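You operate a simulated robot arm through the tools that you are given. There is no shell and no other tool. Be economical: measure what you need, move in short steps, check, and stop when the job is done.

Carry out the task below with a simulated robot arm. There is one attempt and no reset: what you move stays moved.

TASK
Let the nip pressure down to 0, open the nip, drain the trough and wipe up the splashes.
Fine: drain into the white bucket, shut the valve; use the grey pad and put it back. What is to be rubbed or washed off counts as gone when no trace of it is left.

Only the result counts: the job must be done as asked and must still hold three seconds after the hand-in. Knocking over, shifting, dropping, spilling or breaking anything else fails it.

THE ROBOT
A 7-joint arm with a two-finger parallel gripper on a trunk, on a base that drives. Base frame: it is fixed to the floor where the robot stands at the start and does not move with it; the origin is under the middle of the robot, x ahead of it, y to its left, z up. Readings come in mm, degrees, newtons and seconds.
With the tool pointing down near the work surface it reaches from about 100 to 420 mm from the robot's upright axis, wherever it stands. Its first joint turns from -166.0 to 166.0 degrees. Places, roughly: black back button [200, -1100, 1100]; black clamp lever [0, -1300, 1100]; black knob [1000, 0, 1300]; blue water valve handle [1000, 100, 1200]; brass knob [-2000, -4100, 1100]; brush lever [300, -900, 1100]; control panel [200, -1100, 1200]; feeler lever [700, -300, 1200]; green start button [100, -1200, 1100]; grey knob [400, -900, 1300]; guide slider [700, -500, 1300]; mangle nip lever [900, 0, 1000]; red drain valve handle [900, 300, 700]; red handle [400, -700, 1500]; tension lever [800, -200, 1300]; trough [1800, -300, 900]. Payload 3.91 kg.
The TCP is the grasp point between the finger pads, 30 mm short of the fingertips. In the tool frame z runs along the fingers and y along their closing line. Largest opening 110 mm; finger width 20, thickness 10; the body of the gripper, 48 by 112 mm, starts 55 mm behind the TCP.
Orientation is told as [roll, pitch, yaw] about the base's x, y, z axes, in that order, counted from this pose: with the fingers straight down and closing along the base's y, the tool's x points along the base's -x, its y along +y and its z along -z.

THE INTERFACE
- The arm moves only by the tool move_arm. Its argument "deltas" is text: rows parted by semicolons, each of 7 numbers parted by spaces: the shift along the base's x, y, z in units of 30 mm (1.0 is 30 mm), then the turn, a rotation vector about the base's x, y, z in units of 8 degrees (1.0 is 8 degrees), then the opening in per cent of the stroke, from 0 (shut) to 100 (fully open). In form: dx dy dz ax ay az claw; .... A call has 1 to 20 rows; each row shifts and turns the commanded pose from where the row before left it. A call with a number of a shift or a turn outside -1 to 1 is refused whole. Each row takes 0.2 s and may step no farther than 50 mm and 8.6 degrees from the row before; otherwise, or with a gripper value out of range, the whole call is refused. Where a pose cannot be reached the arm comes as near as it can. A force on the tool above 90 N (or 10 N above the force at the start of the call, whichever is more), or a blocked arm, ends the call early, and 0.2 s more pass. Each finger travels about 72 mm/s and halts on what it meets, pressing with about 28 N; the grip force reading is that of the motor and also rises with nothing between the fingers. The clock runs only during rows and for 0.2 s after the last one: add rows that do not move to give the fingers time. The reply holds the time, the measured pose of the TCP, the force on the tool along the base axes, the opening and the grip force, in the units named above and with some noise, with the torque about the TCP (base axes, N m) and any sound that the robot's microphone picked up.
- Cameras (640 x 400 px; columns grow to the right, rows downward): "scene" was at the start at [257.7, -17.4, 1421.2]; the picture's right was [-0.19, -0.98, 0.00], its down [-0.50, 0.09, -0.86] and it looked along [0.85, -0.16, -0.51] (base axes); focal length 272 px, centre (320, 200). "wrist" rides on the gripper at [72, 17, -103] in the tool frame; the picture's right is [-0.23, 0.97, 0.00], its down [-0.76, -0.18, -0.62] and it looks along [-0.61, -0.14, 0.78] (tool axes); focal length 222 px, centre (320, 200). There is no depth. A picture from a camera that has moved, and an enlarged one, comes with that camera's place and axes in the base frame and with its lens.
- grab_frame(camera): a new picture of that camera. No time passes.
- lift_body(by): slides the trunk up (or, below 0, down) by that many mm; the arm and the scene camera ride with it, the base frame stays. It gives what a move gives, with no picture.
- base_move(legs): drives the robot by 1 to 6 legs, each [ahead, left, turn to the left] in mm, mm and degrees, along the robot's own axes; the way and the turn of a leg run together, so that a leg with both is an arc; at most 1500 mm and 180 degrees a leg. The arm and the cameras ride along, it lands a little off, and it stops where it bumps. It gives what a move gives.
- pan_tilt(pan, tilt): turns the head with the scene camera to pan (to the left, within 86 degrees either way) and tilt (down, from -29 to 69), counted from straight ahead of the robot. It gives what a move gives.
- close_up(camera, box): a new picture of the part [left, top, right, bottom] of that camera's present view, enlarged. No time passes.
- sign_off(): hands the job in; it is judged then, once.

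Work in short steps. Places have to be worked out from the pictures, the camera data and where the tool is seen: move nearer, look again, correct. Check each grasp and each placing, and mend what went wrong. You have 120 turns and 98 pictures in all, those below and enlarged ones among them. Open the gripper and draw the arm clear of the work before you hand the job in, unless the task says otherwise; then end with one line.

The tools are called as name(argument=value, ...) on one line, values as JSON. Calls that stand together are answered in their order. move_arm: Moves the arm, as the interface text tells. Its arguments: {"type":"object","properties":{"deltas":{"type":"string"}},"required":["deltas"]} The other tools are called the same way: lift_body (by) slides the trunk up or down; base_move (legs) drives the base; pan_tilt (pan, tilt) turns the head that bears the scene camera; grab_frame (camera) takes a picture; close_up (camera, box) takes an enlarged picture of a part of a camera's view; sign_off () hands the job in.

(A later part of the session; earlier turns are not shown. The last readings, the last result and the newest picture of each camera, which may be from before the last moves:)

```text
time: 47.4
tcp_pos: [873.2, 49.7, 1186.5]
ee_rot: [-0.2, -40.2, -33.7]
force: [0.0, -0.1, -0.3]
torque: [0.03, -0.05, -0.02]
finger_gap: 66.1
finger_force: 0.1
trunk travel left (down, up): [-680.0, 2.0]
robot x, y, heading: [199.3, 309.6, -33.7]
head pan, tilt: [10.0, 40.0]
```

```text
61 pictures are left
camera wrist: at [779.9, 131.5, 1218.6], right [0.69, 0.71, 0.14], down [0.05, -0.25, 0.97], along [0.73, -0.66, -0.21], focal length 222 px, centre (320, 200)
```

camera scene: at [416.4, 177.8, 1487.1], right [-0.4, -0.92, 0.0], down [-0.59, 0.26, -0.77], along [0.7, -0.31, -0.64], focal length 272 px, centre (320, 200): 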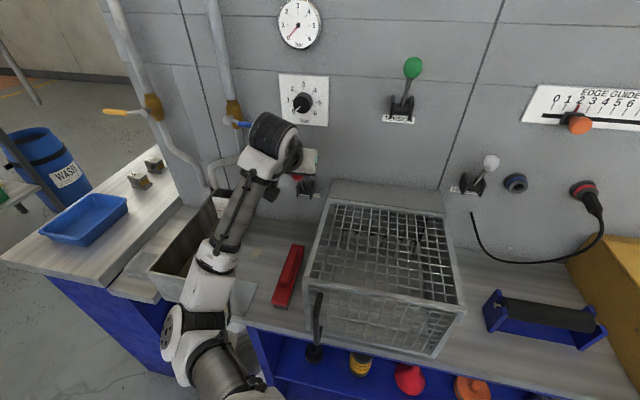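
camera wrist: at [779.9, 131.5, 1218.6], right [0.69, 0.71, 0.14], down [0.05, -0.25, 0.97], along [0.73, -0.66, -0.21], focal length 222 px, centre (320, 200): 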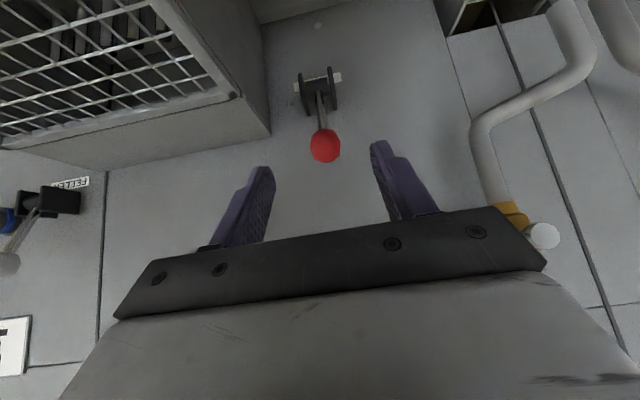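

The lever stays up. Next is the drain valve, roughly at [872, 299, 720] below the trough. I back off, shift left and lower the trunk to inspect.

base_move(legs=[[-400, 0, 0], [0, 200, 0]])

lift_body(by=-400)

pan_tilt(pan=5, tilt=25)

grab_frame(camera="scene")

grab_frame(camera="wrist")

```text
time: 51.6
tcp_pos: [649.7, 445.1, 1186.9]
ee_rot: [-0.3, -40.2, -33.3]
force: [0.3, -0.7, -0.8]
torque: [-0.04, 0.0, -0.02]
finger_gap: 66.1
finger_force: 0.0
trunk travel left (down, up): [-680.0, 2.0]
robot x, y, heading: [-24.1, 695.6, -33.7]
head pan, tilt: [10.0, 40.0]
```

```text
time: 55.5
tcp_pos: [650.8, 443.4, 787.4]
ee_rot: [-0.2, -40.1, -33.4]
force: [0.3, 0.6, -0.1]
torque: [-0.03, -0.02, 0.01]
finger_gap: 66.4
finger_force: 0.1
trunk travel left (down, up): [-280.0, 402.0]
robot x, y, heading: [-25.3, 696.4, -33.4]
head pan, tilt: [10.0, 40.0]
```

```text
time: 56.2
tcp_pos: [650.6, 444.0, 786.3]
ee_rot: [-0.2, -40.1, -33.4]
force: [-0.3, -0.3, 0.2]
torque: [0.03, -0.01, -0.02]
finger_gap: 66.0
finger_force: 0.1
trunk travel left (down, up): [-280.0, 402.0]
robot x, y, heading: [-25.3, 696.4, -33.8]
head pan, tilt: [5.0, 25.0]
```

```text
60 pictures are left
camera scene: at [196.1, 559.5, 1110.1], right [-0.48, -0.88, 0.0], down [-0.37, 0.2, -0.91], along [0.8, -0.43, -0.42], focal length 272 px, centre (320, 200)
```

scene: 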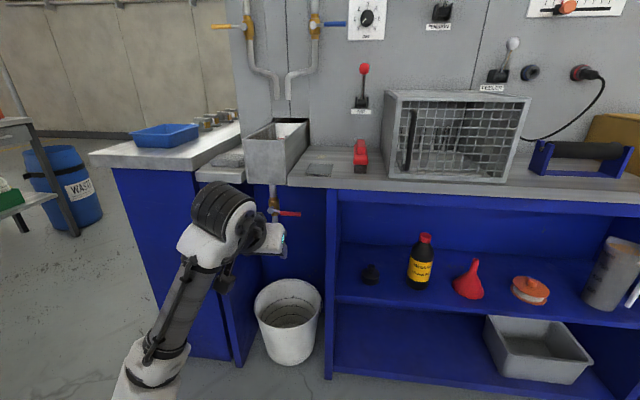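

```text
59 pictures are left
camera wrist: at [556.6, 526.2, 818.3], right [0.68, 0.72, 0.14], down [0.05, -0.25, 0.97], along [0.73, -0.65, -0.21], focal length 222 px, centre (320, 200)
```

wrist: 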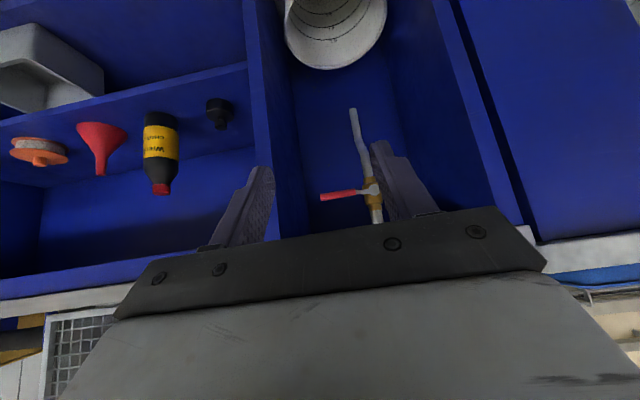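

The handle is crosswise (shut), pivoting about the wall-normal axis. I zoom in on valve, spout and bucket.

close_up(camera="wrist", box=[260, 0, 460, 220])

close_up(camera="scene", box=[230, 110, 370, 370])

```text
1.82 times, centred on (360, 110) of wrist
camera zoom: at [556.6, 526.2, 818.3], right [0.68, 0.72, 0.14], down [0.05, -0.25, 0.97], along [0.73, -0.65, -0.21], focal length 404 px, centre (247, 364)
```

zoom: 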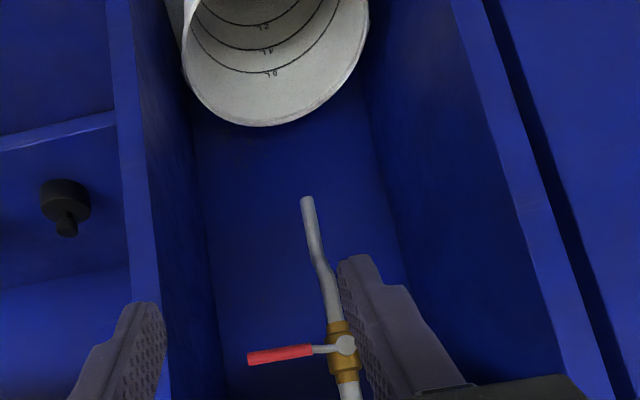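

```text
1.54 times, centred on (300, 240) of scene
camera zoom: at [196.1, 559.5, 1110.1], right [-0.48, -0.88, 0.0], down [-0.37, 0.2, -0.91], along [0.8, -0.43, -0.42], focal length 419 px, centre (351, 138)
```

zoom: 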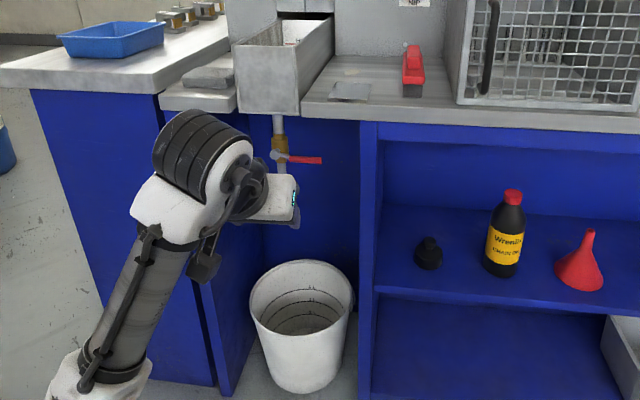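

The bucket rim centre (about [971, 289]) lies right under the spout tip (about [980, 296]), so the bucket is in place. I make the tool horizontal, rolled -45°, so that the fingers can straddle the handle through its whole swing.

move_arm(deltas="0 0 -0.15 -0.555 -0.83 0 55;0 0 -0.15 -0.555 -0.83 0 55;0 0 -0.15 -0.555 -0.83 0 55;0 0 -0.15 -0.555 -0.83 0 55;0 0 -0.15 -0.555 -0.83 0 55;0 0 -0.15 -0.555 -0.83 0 55;0 0 -0.15 -0.14 -0.2 0 55;0 0 -0.15 -0.83 0.555 0 55;0 0 -0.15 -0.83 0.555 0 55;0 0 -0.15 -0.83 0.555 0 55;0 0 -0.15 -0.83 0.555 0 55;0 0 -0.15 -0.83 0.555 0 55;0 0 -0.15 -0.5 0.333 0 55;0 0 0 0 0 0 55")

grab_frame(camera="wrist")

```text
time: 57.8
tcp_pos: [643.8, 440.7, 836.3]
ee_rot: [119.5, -79.8, -153.4]
force: [-0.9, -0.3, 0.6]
torque: [0.02, -0.02, 0.0]
finger_gap: 60.4
finger_force: 0.1
trunk travel left (down, up): [-280.0, 402.0]
robot x, y, heading: [-27.0, 701.2, -33.4]
head pan, tilt: [5.0, 25.0]
stopped in row 7: the arm was blocked; the commanded pose is now the measured one
```

```text
56 pictures are left
camera wrist: at [577.2, 517.9, 757.7], right [0.49, 0.78, 0.37], down [-0.73, 0.14, 0.67], along [0.47, -0.6, 0.64], focal length 222 px, centre (320, 200)
```

wrist: 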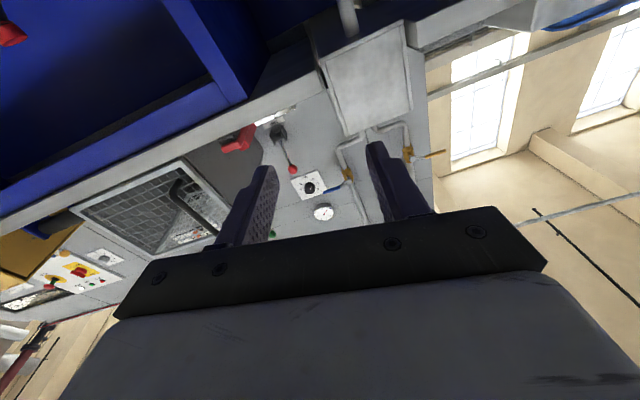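

The arm was blocked, likely with the elbow low near the floor or the base. I look at it.

pan_tilt(pan=20, tilt=60)

grab_frame(camera="scene")

```text
time: 58.8
tcp_pos: [644.3, 440.6, 834.8]
ee_rot: [119.3, -79.8, -153.0]
force: [0.1, 0.0, -0.5]
torque: [-0.01, -0.03, 0.0]
finger_gap: 60.5
finger_force: 0.2
trunk travel left (down, up): [-280.0, 402.0]
robot x, y, heading: [-24.6, 697.5, -33.4]
head pan, tilt: [20.0, 60.0]
```

```text
55 pictures are left
camera scene: at [178.3, 587.5, 1060.7], right [-0.23, -0.97, 0.0], down [-0.84, 0.2, -0.5], along [0.49, -0.12, -0.86], focal length 272 px, centre (320, 200)
```

scene: 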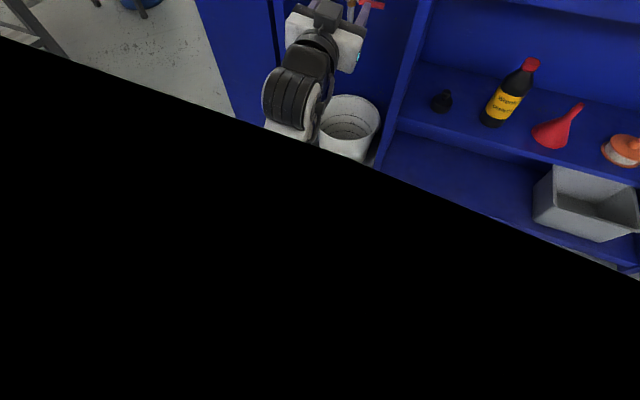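

A low horizontal tool makes the upper arm foul the robot itself. I use a tool tilted about 30° downward with closed fingers as a poker instead.

move_arm(deltas="0 0 -0.1 0.555 0.83 0 20;0 0 -0.2 0.555 0.83 0 0;0 0 -0.4 0.278 0.416 0 0;0 0 -0.5 0 0 0 0;0 0 -0.4 0 0 0 0")

grab_frame(camera="wrist")

```text
time: 60.0
tcp_pos: [646.3, 441.7, 781.5]
ee_rot: [27.5, -72.5, -62.8]
force: [0.2, 0.3, 0.4]
torque: [-0.02, -0.01, 0.0]
finger_gap: 0.0
finger_force: 27.7
trunk travel left (down, up): [-280.0, 402.0]
robot x, y, heading: [-24.2, 699.0, -33.5]
head pan, tilt: [20.0, 60.0]
```

```text
54 pictures are left
camera wrist: at [561.5, 530.7, 743.3], right [0.6, 0.72, 0.35], down [-0.5, -0.01, 0.87], along [0.63, -0.7, 0.35], focal length 222 px, centre (320, 200)
```

wrist: 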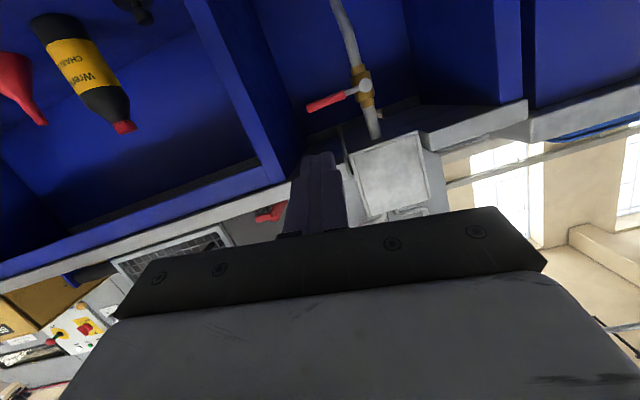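

The tool now points 15° downward and is in line with the handle. I drive ahead so that the fingertips come above the red handle.

base_move(legs=[[215, -16, 0]])

grab_frame(camera="wrist")

pan_tilt(pan=15, tilt=45)

grab_frame(camera="scene")

```text
time: 61.6
tcp_pos: [817.9, 306.8, 784.2]
ee_rot: [27.7, -72.5, -62.9]
force: [0.1, -1.4, -0.6]
torque: [0.01, 0.01, 0.0]
finger_gap: 0.0
finger_force: 27.7
trunk travel left (down, up): [-280.0, 402.0]
robot x, y, heading: [149.0, 565.1, -33.6]
head pan, tilt: [20.0, 60.0]
```

```text
53 pictures are left
camera wrist: at [733.7, 394.8, 743.6], right [0.6, 0.72, 0.35], down [-0.5, -0.01, 0.87], along [0.62, -0.7, 0.35], focal length 222 px, centre (320, 200)
```

wrist: 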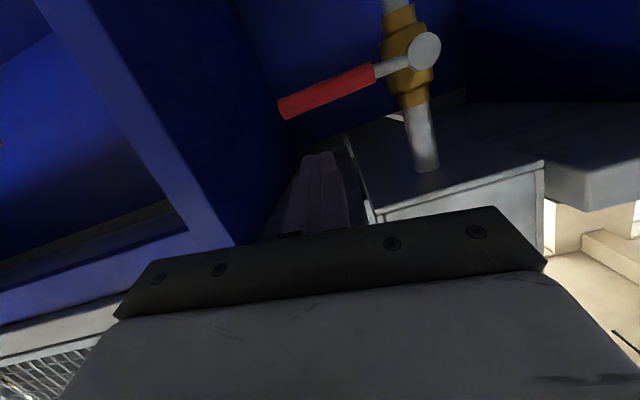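

```text
time: 62.4
tcp_pos: [817.9, 305.8, 782.8]
ee_rot: [27.7, -72.6, -63.1]
force: [0.3, 0.1, -0.4]
torque: [0.0, -0.01, 0.01]
finger_gap: 0.0
finger_force: 28.1
trunk travel left (down, up): [-280.0, 402.0]
robot x, y, heading: [146.7, 567.0, -33.6]
head pan, tilt: [15.0, 45.0]
```

```text
52 pictures are left
camera scene: at [364.5, 443.2, 1079.5], right [-0.32, -0.95, 0.0], down [-0.67, 0.23, -0.71], along [0.67, -0.23, -0.71], focal length 272 px, centre (320, 200)
```

scene: 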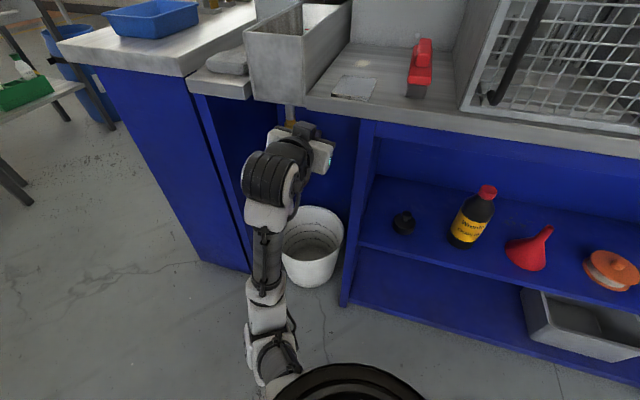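

Handle pivot is at about t 807, z 733, and the handle points right at z 733. I bring the tips just above it and push down about 30° as a test.

move_arm(deltas="0.44 -0.1 -0.3 0 0 0 0;0.44 -0.1 -0.3 0 0 0 0;0 0 -0.4 0 0 0 0;0 0 -0.4 0 0 0 0;0 0 -0.4 0 0 0 0;0 0 -0.4 0 0 0 0")

grab_frame(camera="wrist")

```text
time: 64.0
tcp_pos: [845.0, 298.7, 762.1]
ee_rot: [46.9, -73.5, -81.5]
force: [-1.1, 0.2, -0.2]
torque: [0.02, -0.03, 0.02]
finger_gap: 0.1
finger_force: 27.6
trunk travel left (down, up): [-280.0, 402.0]
robot x, y, heading: [147.8, 560.5, -33.7]
head pan, tilt: [15.0, 45.0]
stopped in row 6: the arm was blocked; the commanded pose is now the measured one
```

```text
51 pictures are left
camera wrist: at [765.3, 389.0, 716.5], right [0.57, 0.71, 0.42], down [-0.58, -0.02, 0.81], along [0.58, -0.71, 0.4], focal length 222 px, centre (320, 200)
```

wrist: 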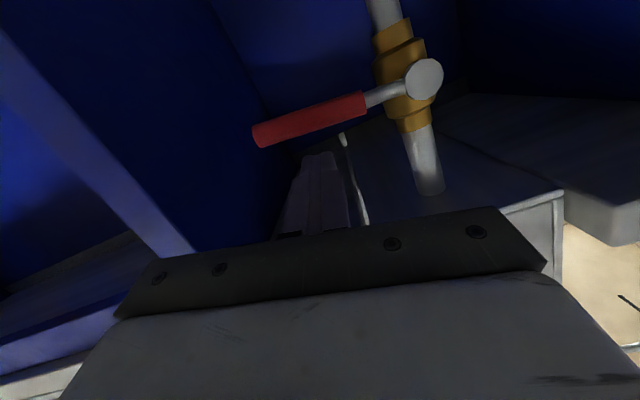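

The handle is untouched; the arm itself was blocked, being too low for its shoulder. I back off, lift the arm and lower the trunk, so the arm works higher relative to the shoulder.

base_move(legs=[[-200, 0, 0]])

move_arm(deltas="0 0 0.8 0 0 0 0;0 0 0.8 0 0 0 0;0 0 0.8 0 0 0 0;0 0 0.8 0 0 0 0;0 0 0.8 0 0 0 0;0 0 0.8 0 0 0 0;0 0 0.8 0 0 0 0")

lift_body(by=-170)

grab_frame(camera="scene")

```text
time: 65.6
tcp_pos: [682.1, 408.7, 760.4]
ee_rot: [46.0, -73.3, -80.7]
force: [0.3, 0.3, 0.4]
torque: [0.02, 0.0, 0.03]
finger_gap: 0.3
finger_force: 27.7
trunk travel left (down, up): [-280.0, 402.0]
robot x, y, heading: [-17.3, 674.3, -33.7]
head pan, tilt: [15.0, 45.0]
```

```text
time: 67.2
tcp_pos: [681.7, 407.9, 928.0]
ee_rot: [45.8, -73.3, -80.5]
force: [0.2, 0.4, 0.4]
torque: [0.0, 0.02, 0.0]
finger_gap: 0.0
finger_force: 28.0
trunk travel left (down, up): [-280.0, 402.0]
robot x, y, heading: [-19.7, 673.3, -33.7]
head pan, tilt: [15.0, 45.0]
```

```text
time: 69.1
tcp_pos: [669.0, 406.8, 792.2]
ee_rot: [53.8, -73.7, -88.2]
force: [-0.3, 0.6, -0.3]
torque: [0.02, 0.0, -0.03]
finger_gap: 0.1
finger_force: 28.4
trunk travel left (down, up): [-110.0, 572.0]
robot x, y, heading: [-17.7, 672.7, -33.8]
head pan, tilt: [15.0, 45.0]
```

```text
50 pictures are left
camera scene: at [191.3, 554.3, 923.5], right [-0.32, -0.95, 0.0], down [-0.66, 0.23, -0.72], along [0.68, -0.23, -0.7], focal length 272 px, centre (320, 200)
```

scene: 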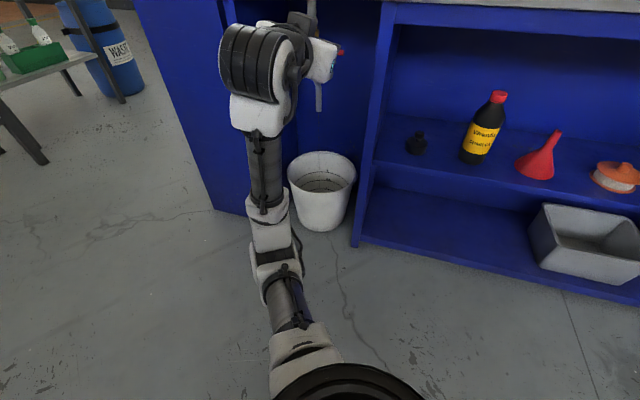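

The elbow had reached the floor. So I do the opposite: raise the trunk well up and reach down with the arm.

lift_body(by=420)

move_arm(deltas="0 0 -1 0.278 0.415 0 0;0 0 -1 0.278 0.415 0 0;0 0 -1 0.278 0.415 0 0;0 0 -1 0.278 0.415 0 0;0 0 -1 0.278 0.415 0 0;0 0 -1 0.278 0.415 0 0;0 0 -1 0 0 0 0;0 0 -1 0 0 0 0;0 0 -1 0 0 0 0;0 0 -1 0 0 0 0;0 0 -1 0 0 0 0;0 0 -1 0 0 0 0;0 0 -1 0 0 0 0")

grab_frame(camera="wrist")

grab_frame(camera="scene")

```text
refused: 420 is not a number from -400 to 400
```

```text
time: 70.0
tcp_pos: [652.6, 409.0, 774.9]
ee_rot: [51.1, -66.7, -84.7]
force: [0.4, -0.8, 0.3]
torque: [-0.05, -0.02, 0.01]
finger_gap: 0.0
finger_force: 28.1
trunk travel left (down, up): [-110.0, 572.0]
robot x, y, heading: [-18.1, 673.7, -33.5]
head pan, tilt: [15.0, 45.0]
stopped in row 4: the arm was blocked; the commanded pose is now the measured one
```

```text
49 pictures are left
camera wrist: at [573.0, 502.0, 738.7], right [0.55, 0.66, 0.51], down [-0.59, -0.12, 0.8], along [0.59, -0.74, 0.32], focal length 222 px, centre (320, 200)
```

wrist: 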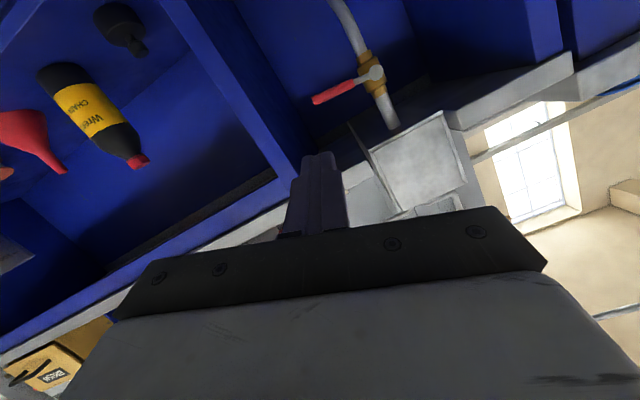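

```text
48 pictures are left
camera scene: at [190.4, 556.4, 922.8], right [-0.32, -0.95, 0.0], down [-0.66, 0.22, -0.72], along [0.68, -0.23, -0.7], focal length 272 px, centre (320, 200)
```

scene: 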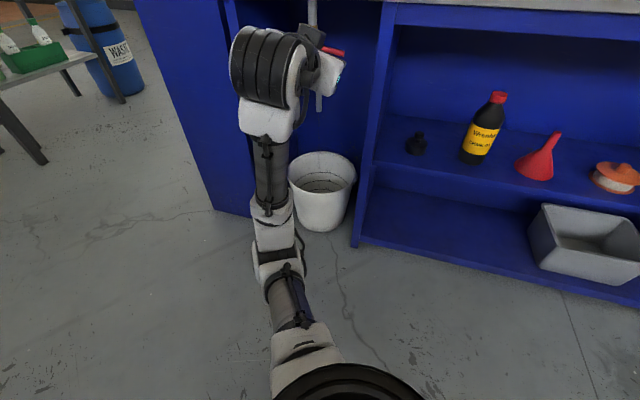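

I lift by the allowed 400 first, then reach down with the arm while pitching to about 40° and levelling the roll.

lift_body(by=400)

move_arm(deltas="0 0 -1 0.278 0.415 0 0;0 0 -1 0.278 0.415 0 0;0 0 -1 0.278 0.415 0 0;0 0 -1 0.278 0.415 0 0;0 0 -1 0.278 0.415 0 0;0 0 -1 0.278 0.415 0 0;0 0 -1 -0.65 0.4 0 0;0 0 -1 -0.65 0.4 0 0;0 0 -1 -0.65 0.4 0 0;0 0 -1 0 0 0 0;0 0 -1 0 0 0 0")

grab_frame(camera="scene")

```text
time: 73.8
tcp_pos: [664.1, 405.4, 1143.7]
ee_rot: [46.3, -66.2, -80.1]
force: [0.8, 0.2, 0.3]
torque: [-0.03, 0.04, 0.01]
finger_gap: 0.0
finger_force: 28.2
trunk travel left (down, up): [-510.0, 172.0]
robot x, y, heading: [-17.5, 674.2, -33.8]
head pan, tilt: [15.0, 45.0]
```

```text
time: 76.2
tcp_pos: [662.9, 405.5, 814.6]
ee_rot: [-5.9, -51.8, -38.4]
force: [-0.6, 0.5, -0.4]
torque: [0.02, 0.03, 0.01]
finger_gap: 0.0
finger_force: 27.8
trunk travel left (down, up): [-510.0, 172.0]
robot x, y, heading: [-15.7, 672.8, -33.9]
head pan, tilt: [15.0, 45.0]
```

```text
47 pictures are left
camera scene: at [200.0, 552.4, 1309.6], right [-0.32, -0.95, 0.0], down [-0.67, 0.23, -0.71], along [0.67, -0.23, -0.71], focal length 272 px, centre (320, 200)
```

scene: 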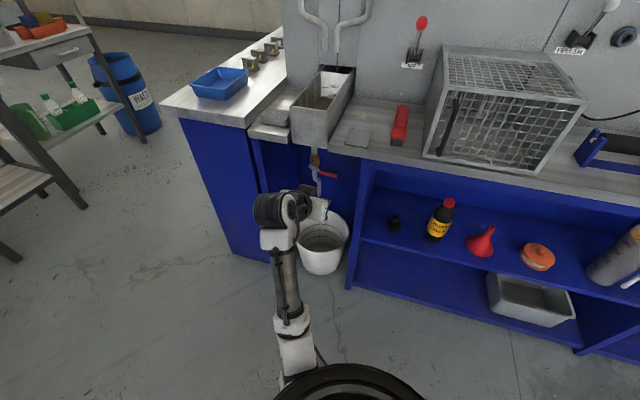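

The posture is good now. Bench top is about z 835 with its edge at n ≈ 530, so I lower to 780 and drive in, leaving about 20 mm for the arm.

move_arm(deltas="0 0 -0.6 0 0 0 0;0 0 -0.6 0 0 0 0")

base_move(legs=[[193, 9, 0]])

grab_frame(camera="wrist")

```text
time: 76.8
tcp_pos: [663.5, 405.1, 779.5]
ee_rot: [-5.8, -51.7, -38.4]
force: [0.1, 0.0, 0.1]
torque: [-0.02, 0.0, -0.02]
finger_gap: 0.0
finger_force: 28.3
trunk travel left (down, up): [-510.0, 172.0]
robot x, y, heading: [-18.7, 672.1, -34.0]
head pan, tilt: [15.0, 45.0]
```

```text
time: 78.4
tcp_pos: [824.8, 308.3, 780.3]
ee_rot: [-5.8, -51.7, -38.4]
force: [0.5, 0.1, -0.6]
torque: [0.0, 0.01, 0.0]
finger_gap: 0.0
finger_force: 28.4
trunk travel left (down, up): [-510.0, 172.0]
robot x, y, heading: [143.5, 578.0, -33.6]
head pan, tilt: [15.0, 45.0]
```

```text
46 pictures are left
camera wrist: at [744.1, 406.4, 784.6], right [0.77, 0.62, 0.12], down [-0.09, -0.07, 0.99], along [0.63, -0.78, 0.0], focal length 222 px, centre (320, 200)
```

wrist: 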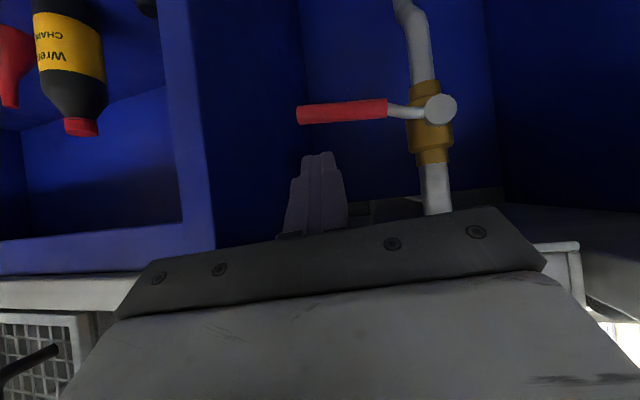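

The handle is 20 mm below and just ahead of the tips. I move in 25 mm and push down.

move_arm(deltas="0.7 -0.47 0 0 0 0 0;0.02 0.03 -0.5 0 0 0 0;0.02 0.03 -0.5 0 0 0 0;0.02 0.03 -0.5 0 0 0 0;0.02 0.03 -0.5 0 0 0 0")

grab_frame(camera="wrist")

```text
time: 79.6
tcp_pos: [848.1, 296.5, 720.6]
ee_rot: [-5.9, -51.8, -38.4]
force: [0.4, -0.5, 2.1]
torque: [-0.01, 0.0, -0.02]
finger_gap: 0.0
finger_force: 27.9
trunk travel left (down, up): [-510.0, 172.0]
robot x, y, heading: [147.5, 573.8, -33.6]
head pan, tilt: [15.0, 45.0]
```

```text
45 pictures are left
camera wrist: at [766.6, 395.5, 725.1], right [0.77, 0.62, 0.12], down [-0.09, -0.07, 0.99], along [0.63, -0.78, 0.01], focal length 222 px, centre (320, 200)
```

wrist: 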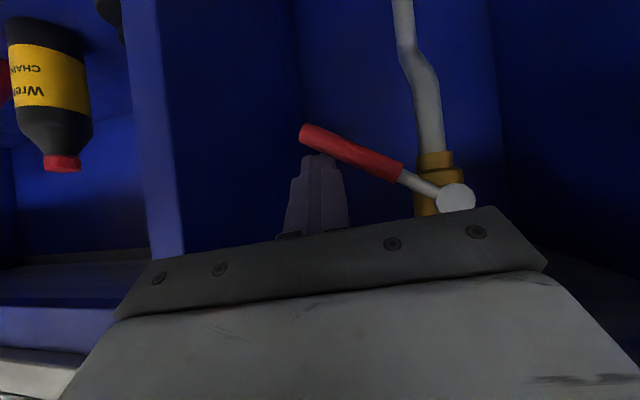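

The handle turns downward easily, about 30° now. I continue along the arc to vertical.

move_arm(deltas="0.13 0.185 -0.39 0 0 0 0;0.13 0.185 -0.39 0 0 0 0;0.13 0.185 -0.39 0 0 0 0;0.23 0.32 -0.21 0 0 0 0;0.23 0.32 -0.21 0 0 0 0;0.23 0.32 -0.21 0 0 0 0;0.16 0.22 0 0 0 0 0")

grab_frame(camera="wrist")

grab_frame(camera="scene")

```text
time: 81.2
tcp_pos: [881.9, 338.7, 666.9]
ee_rot: [-6.2, -51.8, -39.6]
force: [-59.4, -29.7, 9.6]
torque: [0.44, -0.83, 0.2]
finger_gap: 0.0
finger_force: 27.8
trunk travel left (down, up): [-510.0, 172.0]
robot x, y, heading: [143.3, 579.3, -34.1]
head pan, tilt: [15.0, 45.0]
```

```text
44 pictures are left
camera wrist: at [800.5, 439.1, 672.8], right [0.79, 0.61, 0.11], down [-0.09, -0.07, 0.99], along [0.61, -0.79, 0.0], focal length 222 px, centre (320, 200)
```

wrist: 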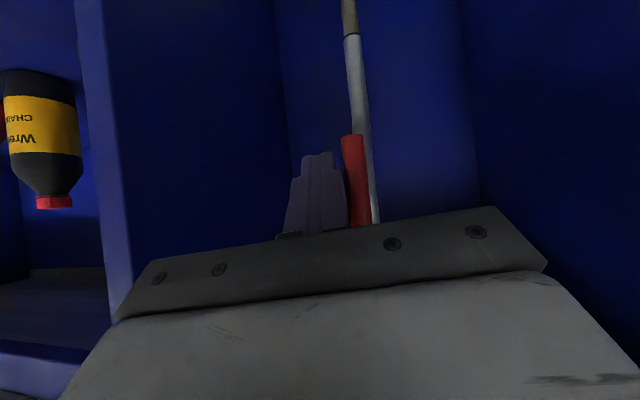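

```text
43 pictures are left
camera scene: at [357.7, 452.3, 1310.3], right [-0.33, -0.95, 0.0], down [-0.67, 0.23, -0.71], along [0.67, -0.23, -0.71], focal length 272 px, centre (320, 200)
```

scene: 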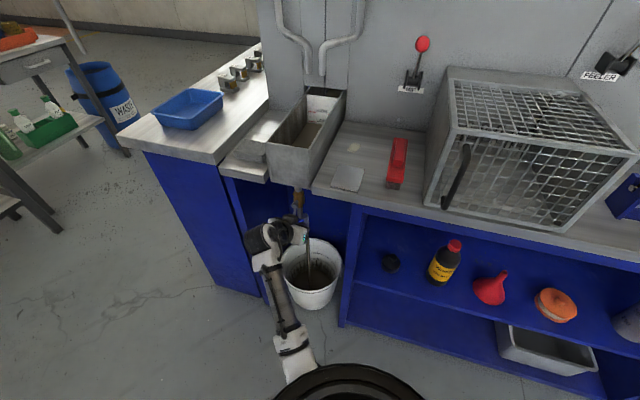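

The valve is fully open and liquid runs into the bucket. I ease off the handle and let it drain, watching trough and bucket.

move_arm(deltas="-0.3 -0.42 0 0 0 0 0;0 0 0 0 0 0 0;0 0 0 0 0 0 0;0 0 0 0 0 0 0;0 0 0 0 0 0 0;0 0 0 0 0 0 0;0 0 0 0 0 0 0;0 0 0 0 0 0 0;0 0 0 0 0 0 0;0 0 0 0 0 0 0;0 0 0 0 0 0 0;0 0 0 0 0 0 0;0 0 0 0 0 0 0;0 0 0 0 0 0 0;0 0 0 0 0 0 0;0 0 0 0 0 0 0;0 0 0 0 0 0 0;0 0 0 0 0 0 0;0 0 0 0 0 0 0;0 0 0 0 0 0 0")

close_up(camera="scene", box=[230, 70, 390, 310])

```text
time: 85.4
tcp_pos: [878.1, 336.1, 666.1]
ee_rot: [-5.9, -51.7, -38.4]
force: [-0.1, 0.3, 0.4]
torque: [0.0, 0.02, -0.04]
finger_gap: 0.0
finger_force: 27.9
trunk travel left (down, up): [-510.0, 172.0]
robot x, y, heading: [142.0, 578.2, -33.7]
head pan, tilt: [15.0, 45.0]
```

```text
1.67 times, centred on (310, 190) of scene
camera zoom: at [362.4, 454.4, 1309.5], right [-0.32, -0.95, 0.0], down [-0.67, 0.23, -0.71], along [0.67, -0.23, -0.71], focal length 454 px, centre (337, 217)
```

zoom: 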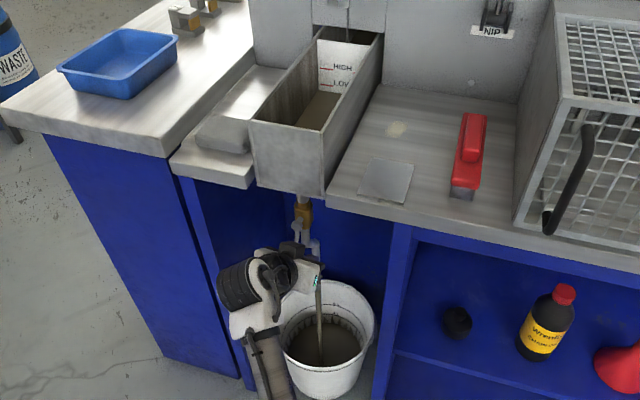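

It drains well and is still flowing. I wait more.

move_arm(deltas="0 0 0 0 0 0 0;0 0 0 0 0 0 0;0 0 0 0 0 0 0;0 0 0 0 0 0 0;0 0 0 0 0 0 0;0 0 0 0 0 0 0;0 0 0 0 0 0 0;0 0 0 0 0 0 0;0 0 0 0 0 0 0;0 0 0 0 0 0 0;0 0 0 0 0 0 0;0 0 0 0 0 0 0;0 0 0 0 0 0 0;0 0 0 0 0 0 0;0 0 0 0 0 0 0;0 0 0 0 0 0 0;0 0 0 0 0 0 0;0 0 0 0 0 0 0;0 0 0 0 0 0 0;0 0 0 0 0 0 0")

move_arm(deltas="0 0 0 0 0 0 0;0 0 0 0 0 0 0;0 0 0 0 0 0 0;0 0 0 0 0 0 0;0 0 0 0 0 0 0;0 0 0 0 0 0 0;0 0 0 0 0 0 0;0 0 0 0 0 0 0;0 0 0 0 0 0 0;0 0 0 0 0 0 0;0 0 0 0 0 0 0;0 0 0 0 0 0 0;0 0 0 0 0 0 0;0 0 0 0 0 0 0;0 0 0 0 0 0 0;0 0 0 0 0 0 0;0 0 0 0 0 0 0;0 0 0 0 0 0 0;0 0 0 0 0 0 0;0 0 0 0 0 0 0")

close_up(camera="scene", box=[230, 70, 390, 310])

```text
time: 89.6
tcp_pos: [878.3, 336.3, 666.1]
ee_rot: [-5.9, -51.7, -38.4]
force: [-0.1, 0.0, 0.4]
torque: [-0.01, 0.01, 0.01]
finger_gap: 0.3
finger_force: 27.8
trunk travel left (down, up): [-510.0, 172.0]
robot x, y, heading: [142.9, 577.2, -34.1]
head pan, tilt: [15.0, 45.0]
```

```text
time: 93.8
tcp_pos: [877.4, 335.9, 666.4]
ee_rot: [-6.0, -51.8, -38.4]
force: [-0.1, -1.1, 0.3]
torque: [0.0, -0.03, -0.01]
finger_gap: 0.0
finger_force: 28.2
trunk travel left (down, up): [-510.0, 172.0]
robot x, y, heading: [144.5, 572.8, -33.8]
head pan, tilt: [15.0, 45.0]
```

```text
1.67 times, centred on (310, 190) of scene
camera zoom: at [362.4, 454.4, 1309.5], right [-0.32, -0.95, 0.0], down [-0.67, 0.23, -0.71], along [0.67, -0.23, -0.71], focal length 454 px, centre (337, 217)
```

zoom: 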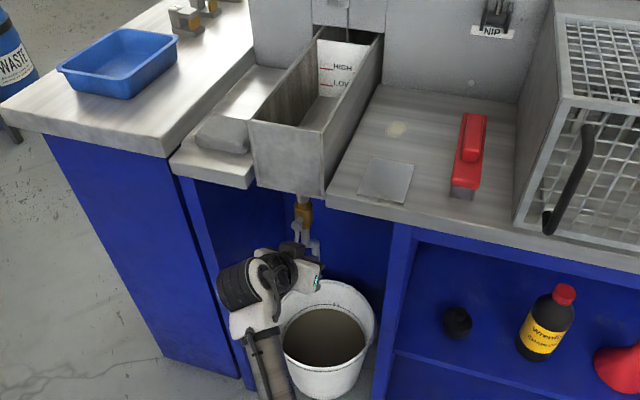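

The stream has stopped and the trough is empty. To shut the valve I take the poker around to the left side of the handle and push it back up to horizontal.

move_arm(deltas="-0.7 0.49 0 0 0 0 0;-0.7 0.49 0 0 0 0 0;0.56 0.79 0 0 0 0 0;0.56 0.79 0 0 0 0 0;0.65 -0.46 0 0 0 0 0;0.6 -0.42 0 0 0 0 0;-0.34 -0.48 0 0 0 0 0;-0.34 -0.48 0 0 0 0 0;-0.34 -0.48 0 0 0 0 0;-0.33 -0.47 0.34 0 0 0 0;-0.33 -0.47 0.34 0 0 0 0;-0.19 -0.27 0.58 0 0 0 0;0 0 0 0 0 0 0")

grab_frame(camera="wrist")

```text
time: 96.6
tcp_pos: [851.0, 309.2, 705.4]
ee_rot: [-6.0, -51.9, -38.0]
force: [-20.1, 34.7, 0.8]
torque: [-0.31, -0.16, -0.32]
finger_gap: 0.2
finger_force: 28.3
trunk travel left (down, up): [-510.0, 172.0]
robot x, y, heading: [146.1, 576.1, -33.7]
head pan, tilt: [15.0, 45.0]
```

```text
40 pictures are left
camera wrist: at [768.0, 408.1, 710.5], right [0.77, 0.63, 0.12], down [-0.09, -0.07, 0.99], along [0.63, -0.78, 0.0], focal length 222 px, centre (320, 200)
```

wrist: 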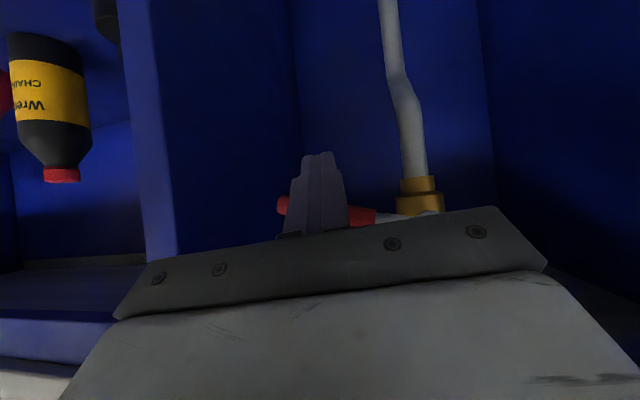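

The handle is nearly horizontal. I push further up to its stop.

move_arm(deltas="-0.06 -0.09 0.3 0 0 0 0;0 0 0.3 0 0 0 0;0 0 0.3 0 0 0 0;0 0 0.3 0 0 0 0;0 0 0 0 0 0 0")

grab_frame(camera="wrist")

```text
time: 97.8
tcp_pos: [844.6, 302.2, 721.2]
ee_rot: [-7.4, -49.4, -37.8]
force: [-25.0, -5.3, -71.7]
torque: [-0.1, 0.55, 0.01]
finger_gap: 0.1
finger_force: 28.2
trunk travel left (down, up): [-510.0, 172.0]
robot x, y, heading: [145.0, 574.6, -33.7]
head pan, tilt: [15.0, 45.0]
```

```text
39 pictures are left
camera wrist: at [765.1, 402.1, 732.0], right [0.78, 0.61, 0.09], down [-0.05, -0.08, 1.0], along [0.62, -0.78, -0.03], focal length 222 px, centre (320, 200)
```

wrist: 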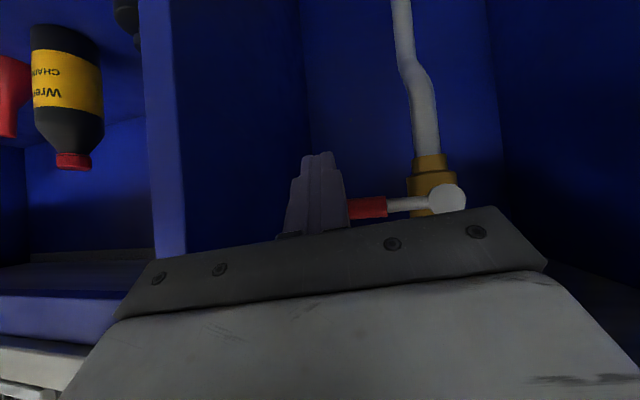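

It is at its stop, so the valve is shut. I ease down, back the robot out and check.

move_arm(deltas="0 0 -0.5 0 0 0 0;0 0 -0.3 0 0 0 0;-0.8 0.56 0 0 0 0 0;-0.8 0.56 0 0 0 0 0")

base_move(legs=[[-200, 0, 0]])

grab_frame(camera="wrist")

```text
time: 98.8
tcp_pos: [801.1, 339.9, 716.4]
ee_rot: [-5.8, -52.0, -38.4]
force: [-0.1, 0.5, 0.1]
torque: [0.04, 0.01, 0.04]
finger_gap: 0.1
finger_force: 28.0
trunk travel left (down, up): [-510.0, 172.0]
robot x, y, heading: [146.4, 580.6, -33.8]
head pan, tilt: [15.0, 45.0]
```

```text
time: 100.4
tcp_pos: [634.1, 448.2, 714.6]
ee_rot: [-5.9, -51.8, -38.6]
force: [-0.4, -0.2, -0.2]
torque: [0.02, -0.02, 0.01]
finger_gap: 0.4
finger_force: 28.2
trunk travel left (down, up): [-510.0, 172.0]
robot x, y, heading: [-19.0, 691.9, -33.9]
head pan, tilt: [15.0, 45.0]
```

```text
38 pictures are left
camera wrist: at [552.9, 546.5, 720.4], right [0.78, 0.62, 0.12], down [-0.09, -0.07, 0.99], along [0.62, -0.78, 0.01], focal length 222 px, centre (320, 200)
```

wrist: 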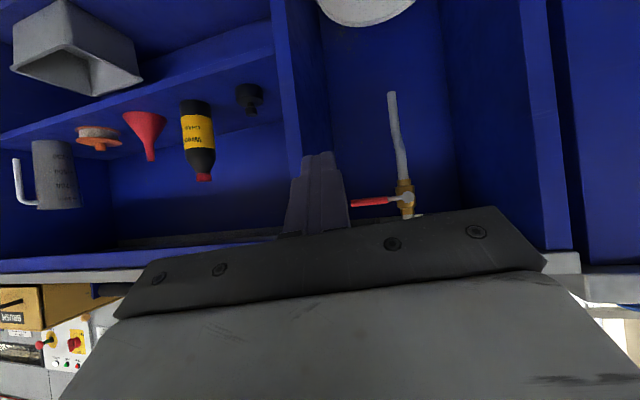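

The valve is shut. Now the wiping: I raise trunk and arm and point the tool down to inspect the pad and splashes from above.

lift_body(by=171)

move_arm(deltas="0 0 1 0.6 0.77 0 60;0 0 1 0.6 0.77 0 60;0 0 1 0.6 0.77 0 60;0 0 1 0.6 0.77 0 60;0 0 1 0.6 0.77 0 60;0 0 1 0.6 0.77 0 60;0 0 1 0.3 0.385 0 60;0 0 0 0 0 0 60")

base_move(legs=[[140, 100, 0]])

grab_frame(camera="wrist")

grab_frame(camera="scene")

```text
time: 102.3
tcp_pos: [634.9, 447.4, 884.4]
ee_rot: [-5.9, -51.7, -38.7]
force: [-0.1, -0.3, -0.6]
torque: [0.01, 0.01, -0.02]
finger_gap: 0.0
finger_force: 28.1
trunk travel left (down, up): [-681.0, 1.0]
robot x, y, heading: [-17.5, 689.0, -34.1]
head pan, tilt: [15.0, 45.0]
```

```text
time: 104.1
tcp_pos: [636.1, 447.2, 1098.4]
ee_rot: [-6.4, -0.9, -38.2]
force: [-0.7, 0.6, 0.4]
torque: [0.02, -0.03, 0.03]
finger_gap: 66.0
finger_force: 0.1
trunk travel left (down, up): [-681.0, 1.0]
robot x, y, heading: [-21.9, 689.2, -33.9]
head pan, tilt: [15.0, 45.0]
```

```text
time: 105.6
tcp_pos: [809.3, 449.3, 1097.2]
ee_rot: [-6.3, -1.0, -38.4]
force: [0.8, 0.2, 0.3]
torque: [-0.01, 0.02, -0.01]
finger_gap: 65.9
finger_force: 0.0
trunk travel left (down, up): [-681.0, 1.0]
robot x, y, heading: [154.9, 692.6, -34.3]
head pan, tilt: [15.0, 45.0]
```

```text
37 pictures are left
camera wrist: at [766.9, 518.0, 1197.4], right [0.78, 0.62, -0.11], down [0.52, -0.55, 0.65], along [0.34, -0.56, -0.75], focal length 222 px, centre (320, 200)
```

wrist: 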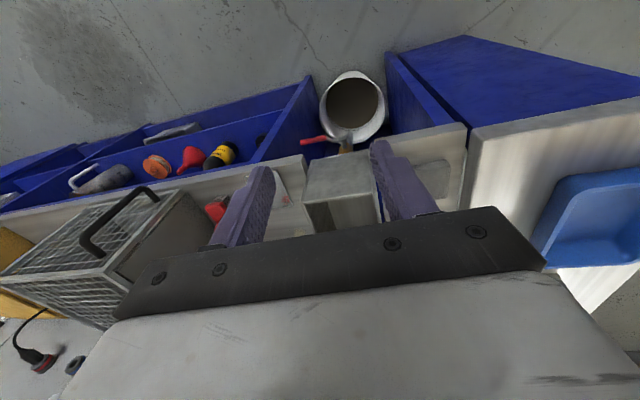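

```text
36 pictures are left
camera scene: at [369.8, 568.4, 1480.3], right [-0.33, -0.94, 0.0], down [-0.67, 0.23, -0.71], along [0.67, -0.23, -0.71], focal length 272 px, centre (320, 200)
```

scene: 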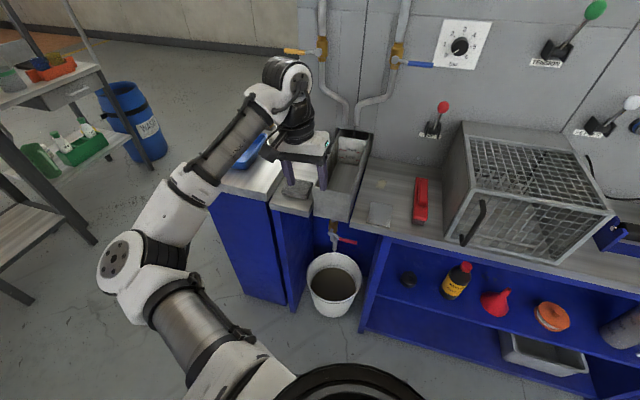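

The pad sits on the ledge left of the trough, near [976, 432, 900]. I level the tool and move above it.

move_arm(deltas="0.85 -0.09 -0.3 0.33 -0.23 0.2 60;0.85 -0.09 -0.3 0.33 -0.23 0.2 60;0.85 -0.09 -0.3 0 0 0 60;0.85 -0.09 -0.3 0 0 0 60;0.85 -0.09 -0.3 0 0 0 60;0.85 -0.09 -0.3 0 0 0 60;0 0 0 0 0 0 60")

grab_frame(camera="wrist")

close_up(camera="scene", box=[240, 110, 480, 260])

```text
time: 107.2
tcp_pos: [960.1, 432.6, 1045.4]
ee_rot: [0.0, -0.8, -35.4]
force: [-0.1, -0.1, 0.6]
torque: [-0.02, 0.0, 0.01]
finger_gap: 66.2
finger_force: 0.0
trunk travel left (down, up): [-681.0, 1.0]
robot x, y, heading: [153.6, 692.9, -34.1]
head pan, tilt: [15.0, 45.0]
```

```text
35 pictures are left
camera wrist: at [908.3, 489.9, 1148.3], right [0.75, 0.66, 0.0], down [0.51, -0.58, 0.63], along [0.42, -0.47, -0.77], focal length 222 px, centre (320, 200)
```

wrist: 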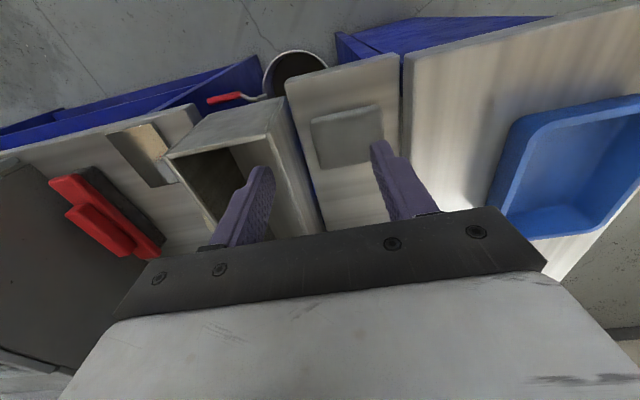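

```text
2.67 times, centred on (360, 185) of scene
camera zoom: at [368.6, 568.6, 1480.6], right [-0.33, -0.94, 0.0], down [-0.67, 0.23, -0.71], along [0.67, -0.23, -0.71], focal length 726 px, centre (213, 240)
```

zoom: 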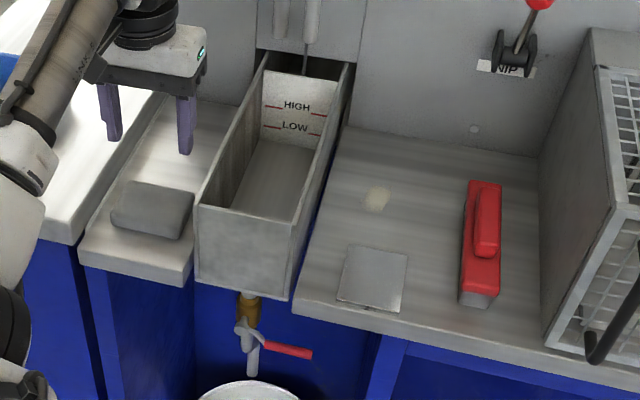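

The pad is centred near [1012, 426], top at about z 877, with edges aligned to the bench. I open fully, move over it and descend partway for a check.

move_arm(deltas="0.58 -0.07 0 0 0 0 100;0.58 -0.07 0 0 0 0 100;0.58 -0.08 0 0 0 0 100;0 0 -0.9 0 0 0 100;0 0 -0.9 0 0 0 100;0 0 -0.9 0 0 0 100;0 0 0 0 0 0 100")

grab_frame(camera="wrist")

close_up(camera="scene", box=[240, 110, 480, 260])

```text
time: 108.8
tcp_pos: [1014.3, 426.4, 961.8]
ee_rot: [-0.1, -0.7, -35.4]
force: [0.1, 0.0, 0.0]
torque: [0.01, -0.02, -0.01]
finger_gap: 110.1
finger_force: 0.1
trunk travel left (down, up): [-681.0, 1.0]
robot x, y, heading: [153.1, 691.1, -34.0]
head pan, tilt: [15.0, 45.0]
```

```text
33 pictures are left
camera wrist: at [962.2, 483.4, 1065.4], right [0.75, 0.66, 0.0], down [0.51, -0.58, 0.63], along [0.42, -0.47, -0.77], focal length 222 px, centre (320, 200)
```

wrist: 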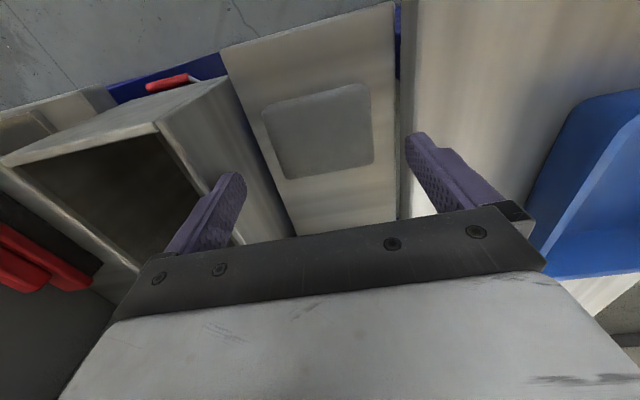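

```text
2.67 times, centred on (360, 185) of scene
camera zoom: at [368.6, 568.5, 1480.6], right [-0.33, -0.94, 0.0], down [-0.67, 0.23, -0.71], along [0.67, -0.23, -0.71], focal length 726 px, centre (213, 240)
```

zoom: 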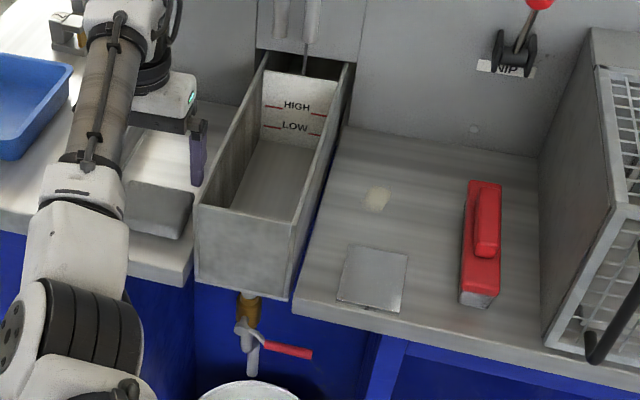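

Centred and aligned. I descend around the pad to TCP z of about 890 and close.

move_arm(deltas="0 0 -0.8 0 0 0 100;0 0 -0.8 0 0 0 100;0 0 -0.4 0 0 0 100;0 0 -0.3 0 0 0 100;0 0 0 0 0 0 90;0 0 0 0 0 0 80;0 0 0 0 0 0 70;0 0 0 0 0 0 70")

grab_frame(camera="wrist")

```text
time: 110.6
tcp_pos: [1011.9, 427.4, 895.6]
ee_rot: [0.0, -0.8, -35.4]
force: [0.9, 0.3, 0.5]
torque: [0.0, -0.07, 0.0]
finger_gap: 88.8
finger_force: 28.3
trunk travel left (down, up): [-681.0, 1.0]
robot x, y, heading: [148.9, 691.1, -33.8]
head pan, tilt: [15.0, 45.0]
```

```text
31 pictures are left
camera wrist: at [960.7, 483.6, 996.8], right [0.75, 0.66, 0.0], down [0.51, -0.58, 0.63], along [0.42, -0.47, -0.77], focal length 222 px, centre (320, 200)
```

wrist: 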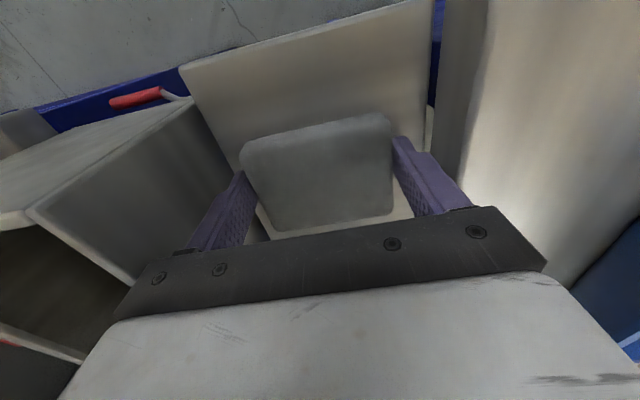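

Gripped at 88.8 mm. I lift and check.

move_arm(deltas="0 0 0.5 0 0 0 68;0 0 0.9 0 0 0 68;0 0 0.9 0 0 0 68;0 0 0.9 0 0 0 68;0 0 0.9 0 0 0 68;0 0 0.9 0 0 0 68")

grab_frame(camera="wrist")

close_up(camera="scene", box=[240, 80, 480, 260])

```text
time: 112.0
tcp_pos: [1012.7, 427.5, 1046.2]
ee_rot: [0.0, -0.8, -35.4]
force: [-0.3, -0.7, -0.6]
torque: [0.02, 0.0, 0.04]
finger_gap: 88.8
finger_force: 28.0
trunk travel left (down, up): [-681.0, 1.0]
robot x, y, heading: [151.8, 693.4, -34.0]
head pan, tilt: [15.0, 45.0]
```

```text
30 pictures are left
camera wrist: at [961.6, 483.5, 1147.5], right [0.75, 0.66, 0.0], down [0.51, -0.58, 0.63], along [0.42, -0.47, -0.77], focal length 222 px, centre (320, 200)
```

wrist: 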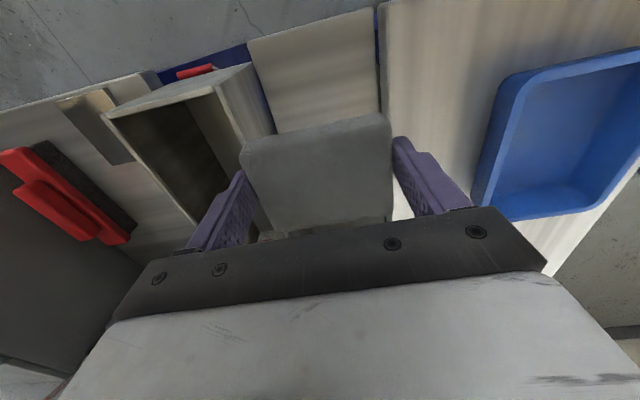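

```text
2.22 times, centred on (360, 170) of scene
camera zoom: at [368.5, 568.7, 1480.6], right [-0.33, -0.94, 0.0], down [-0.67, 0.23, -0.71], along [0.67, -0.23, -0.71], focal length 605 px, centre (231, 267)
```

zoom: 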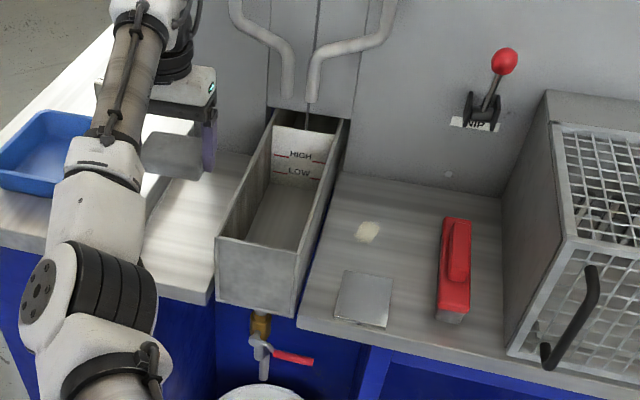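

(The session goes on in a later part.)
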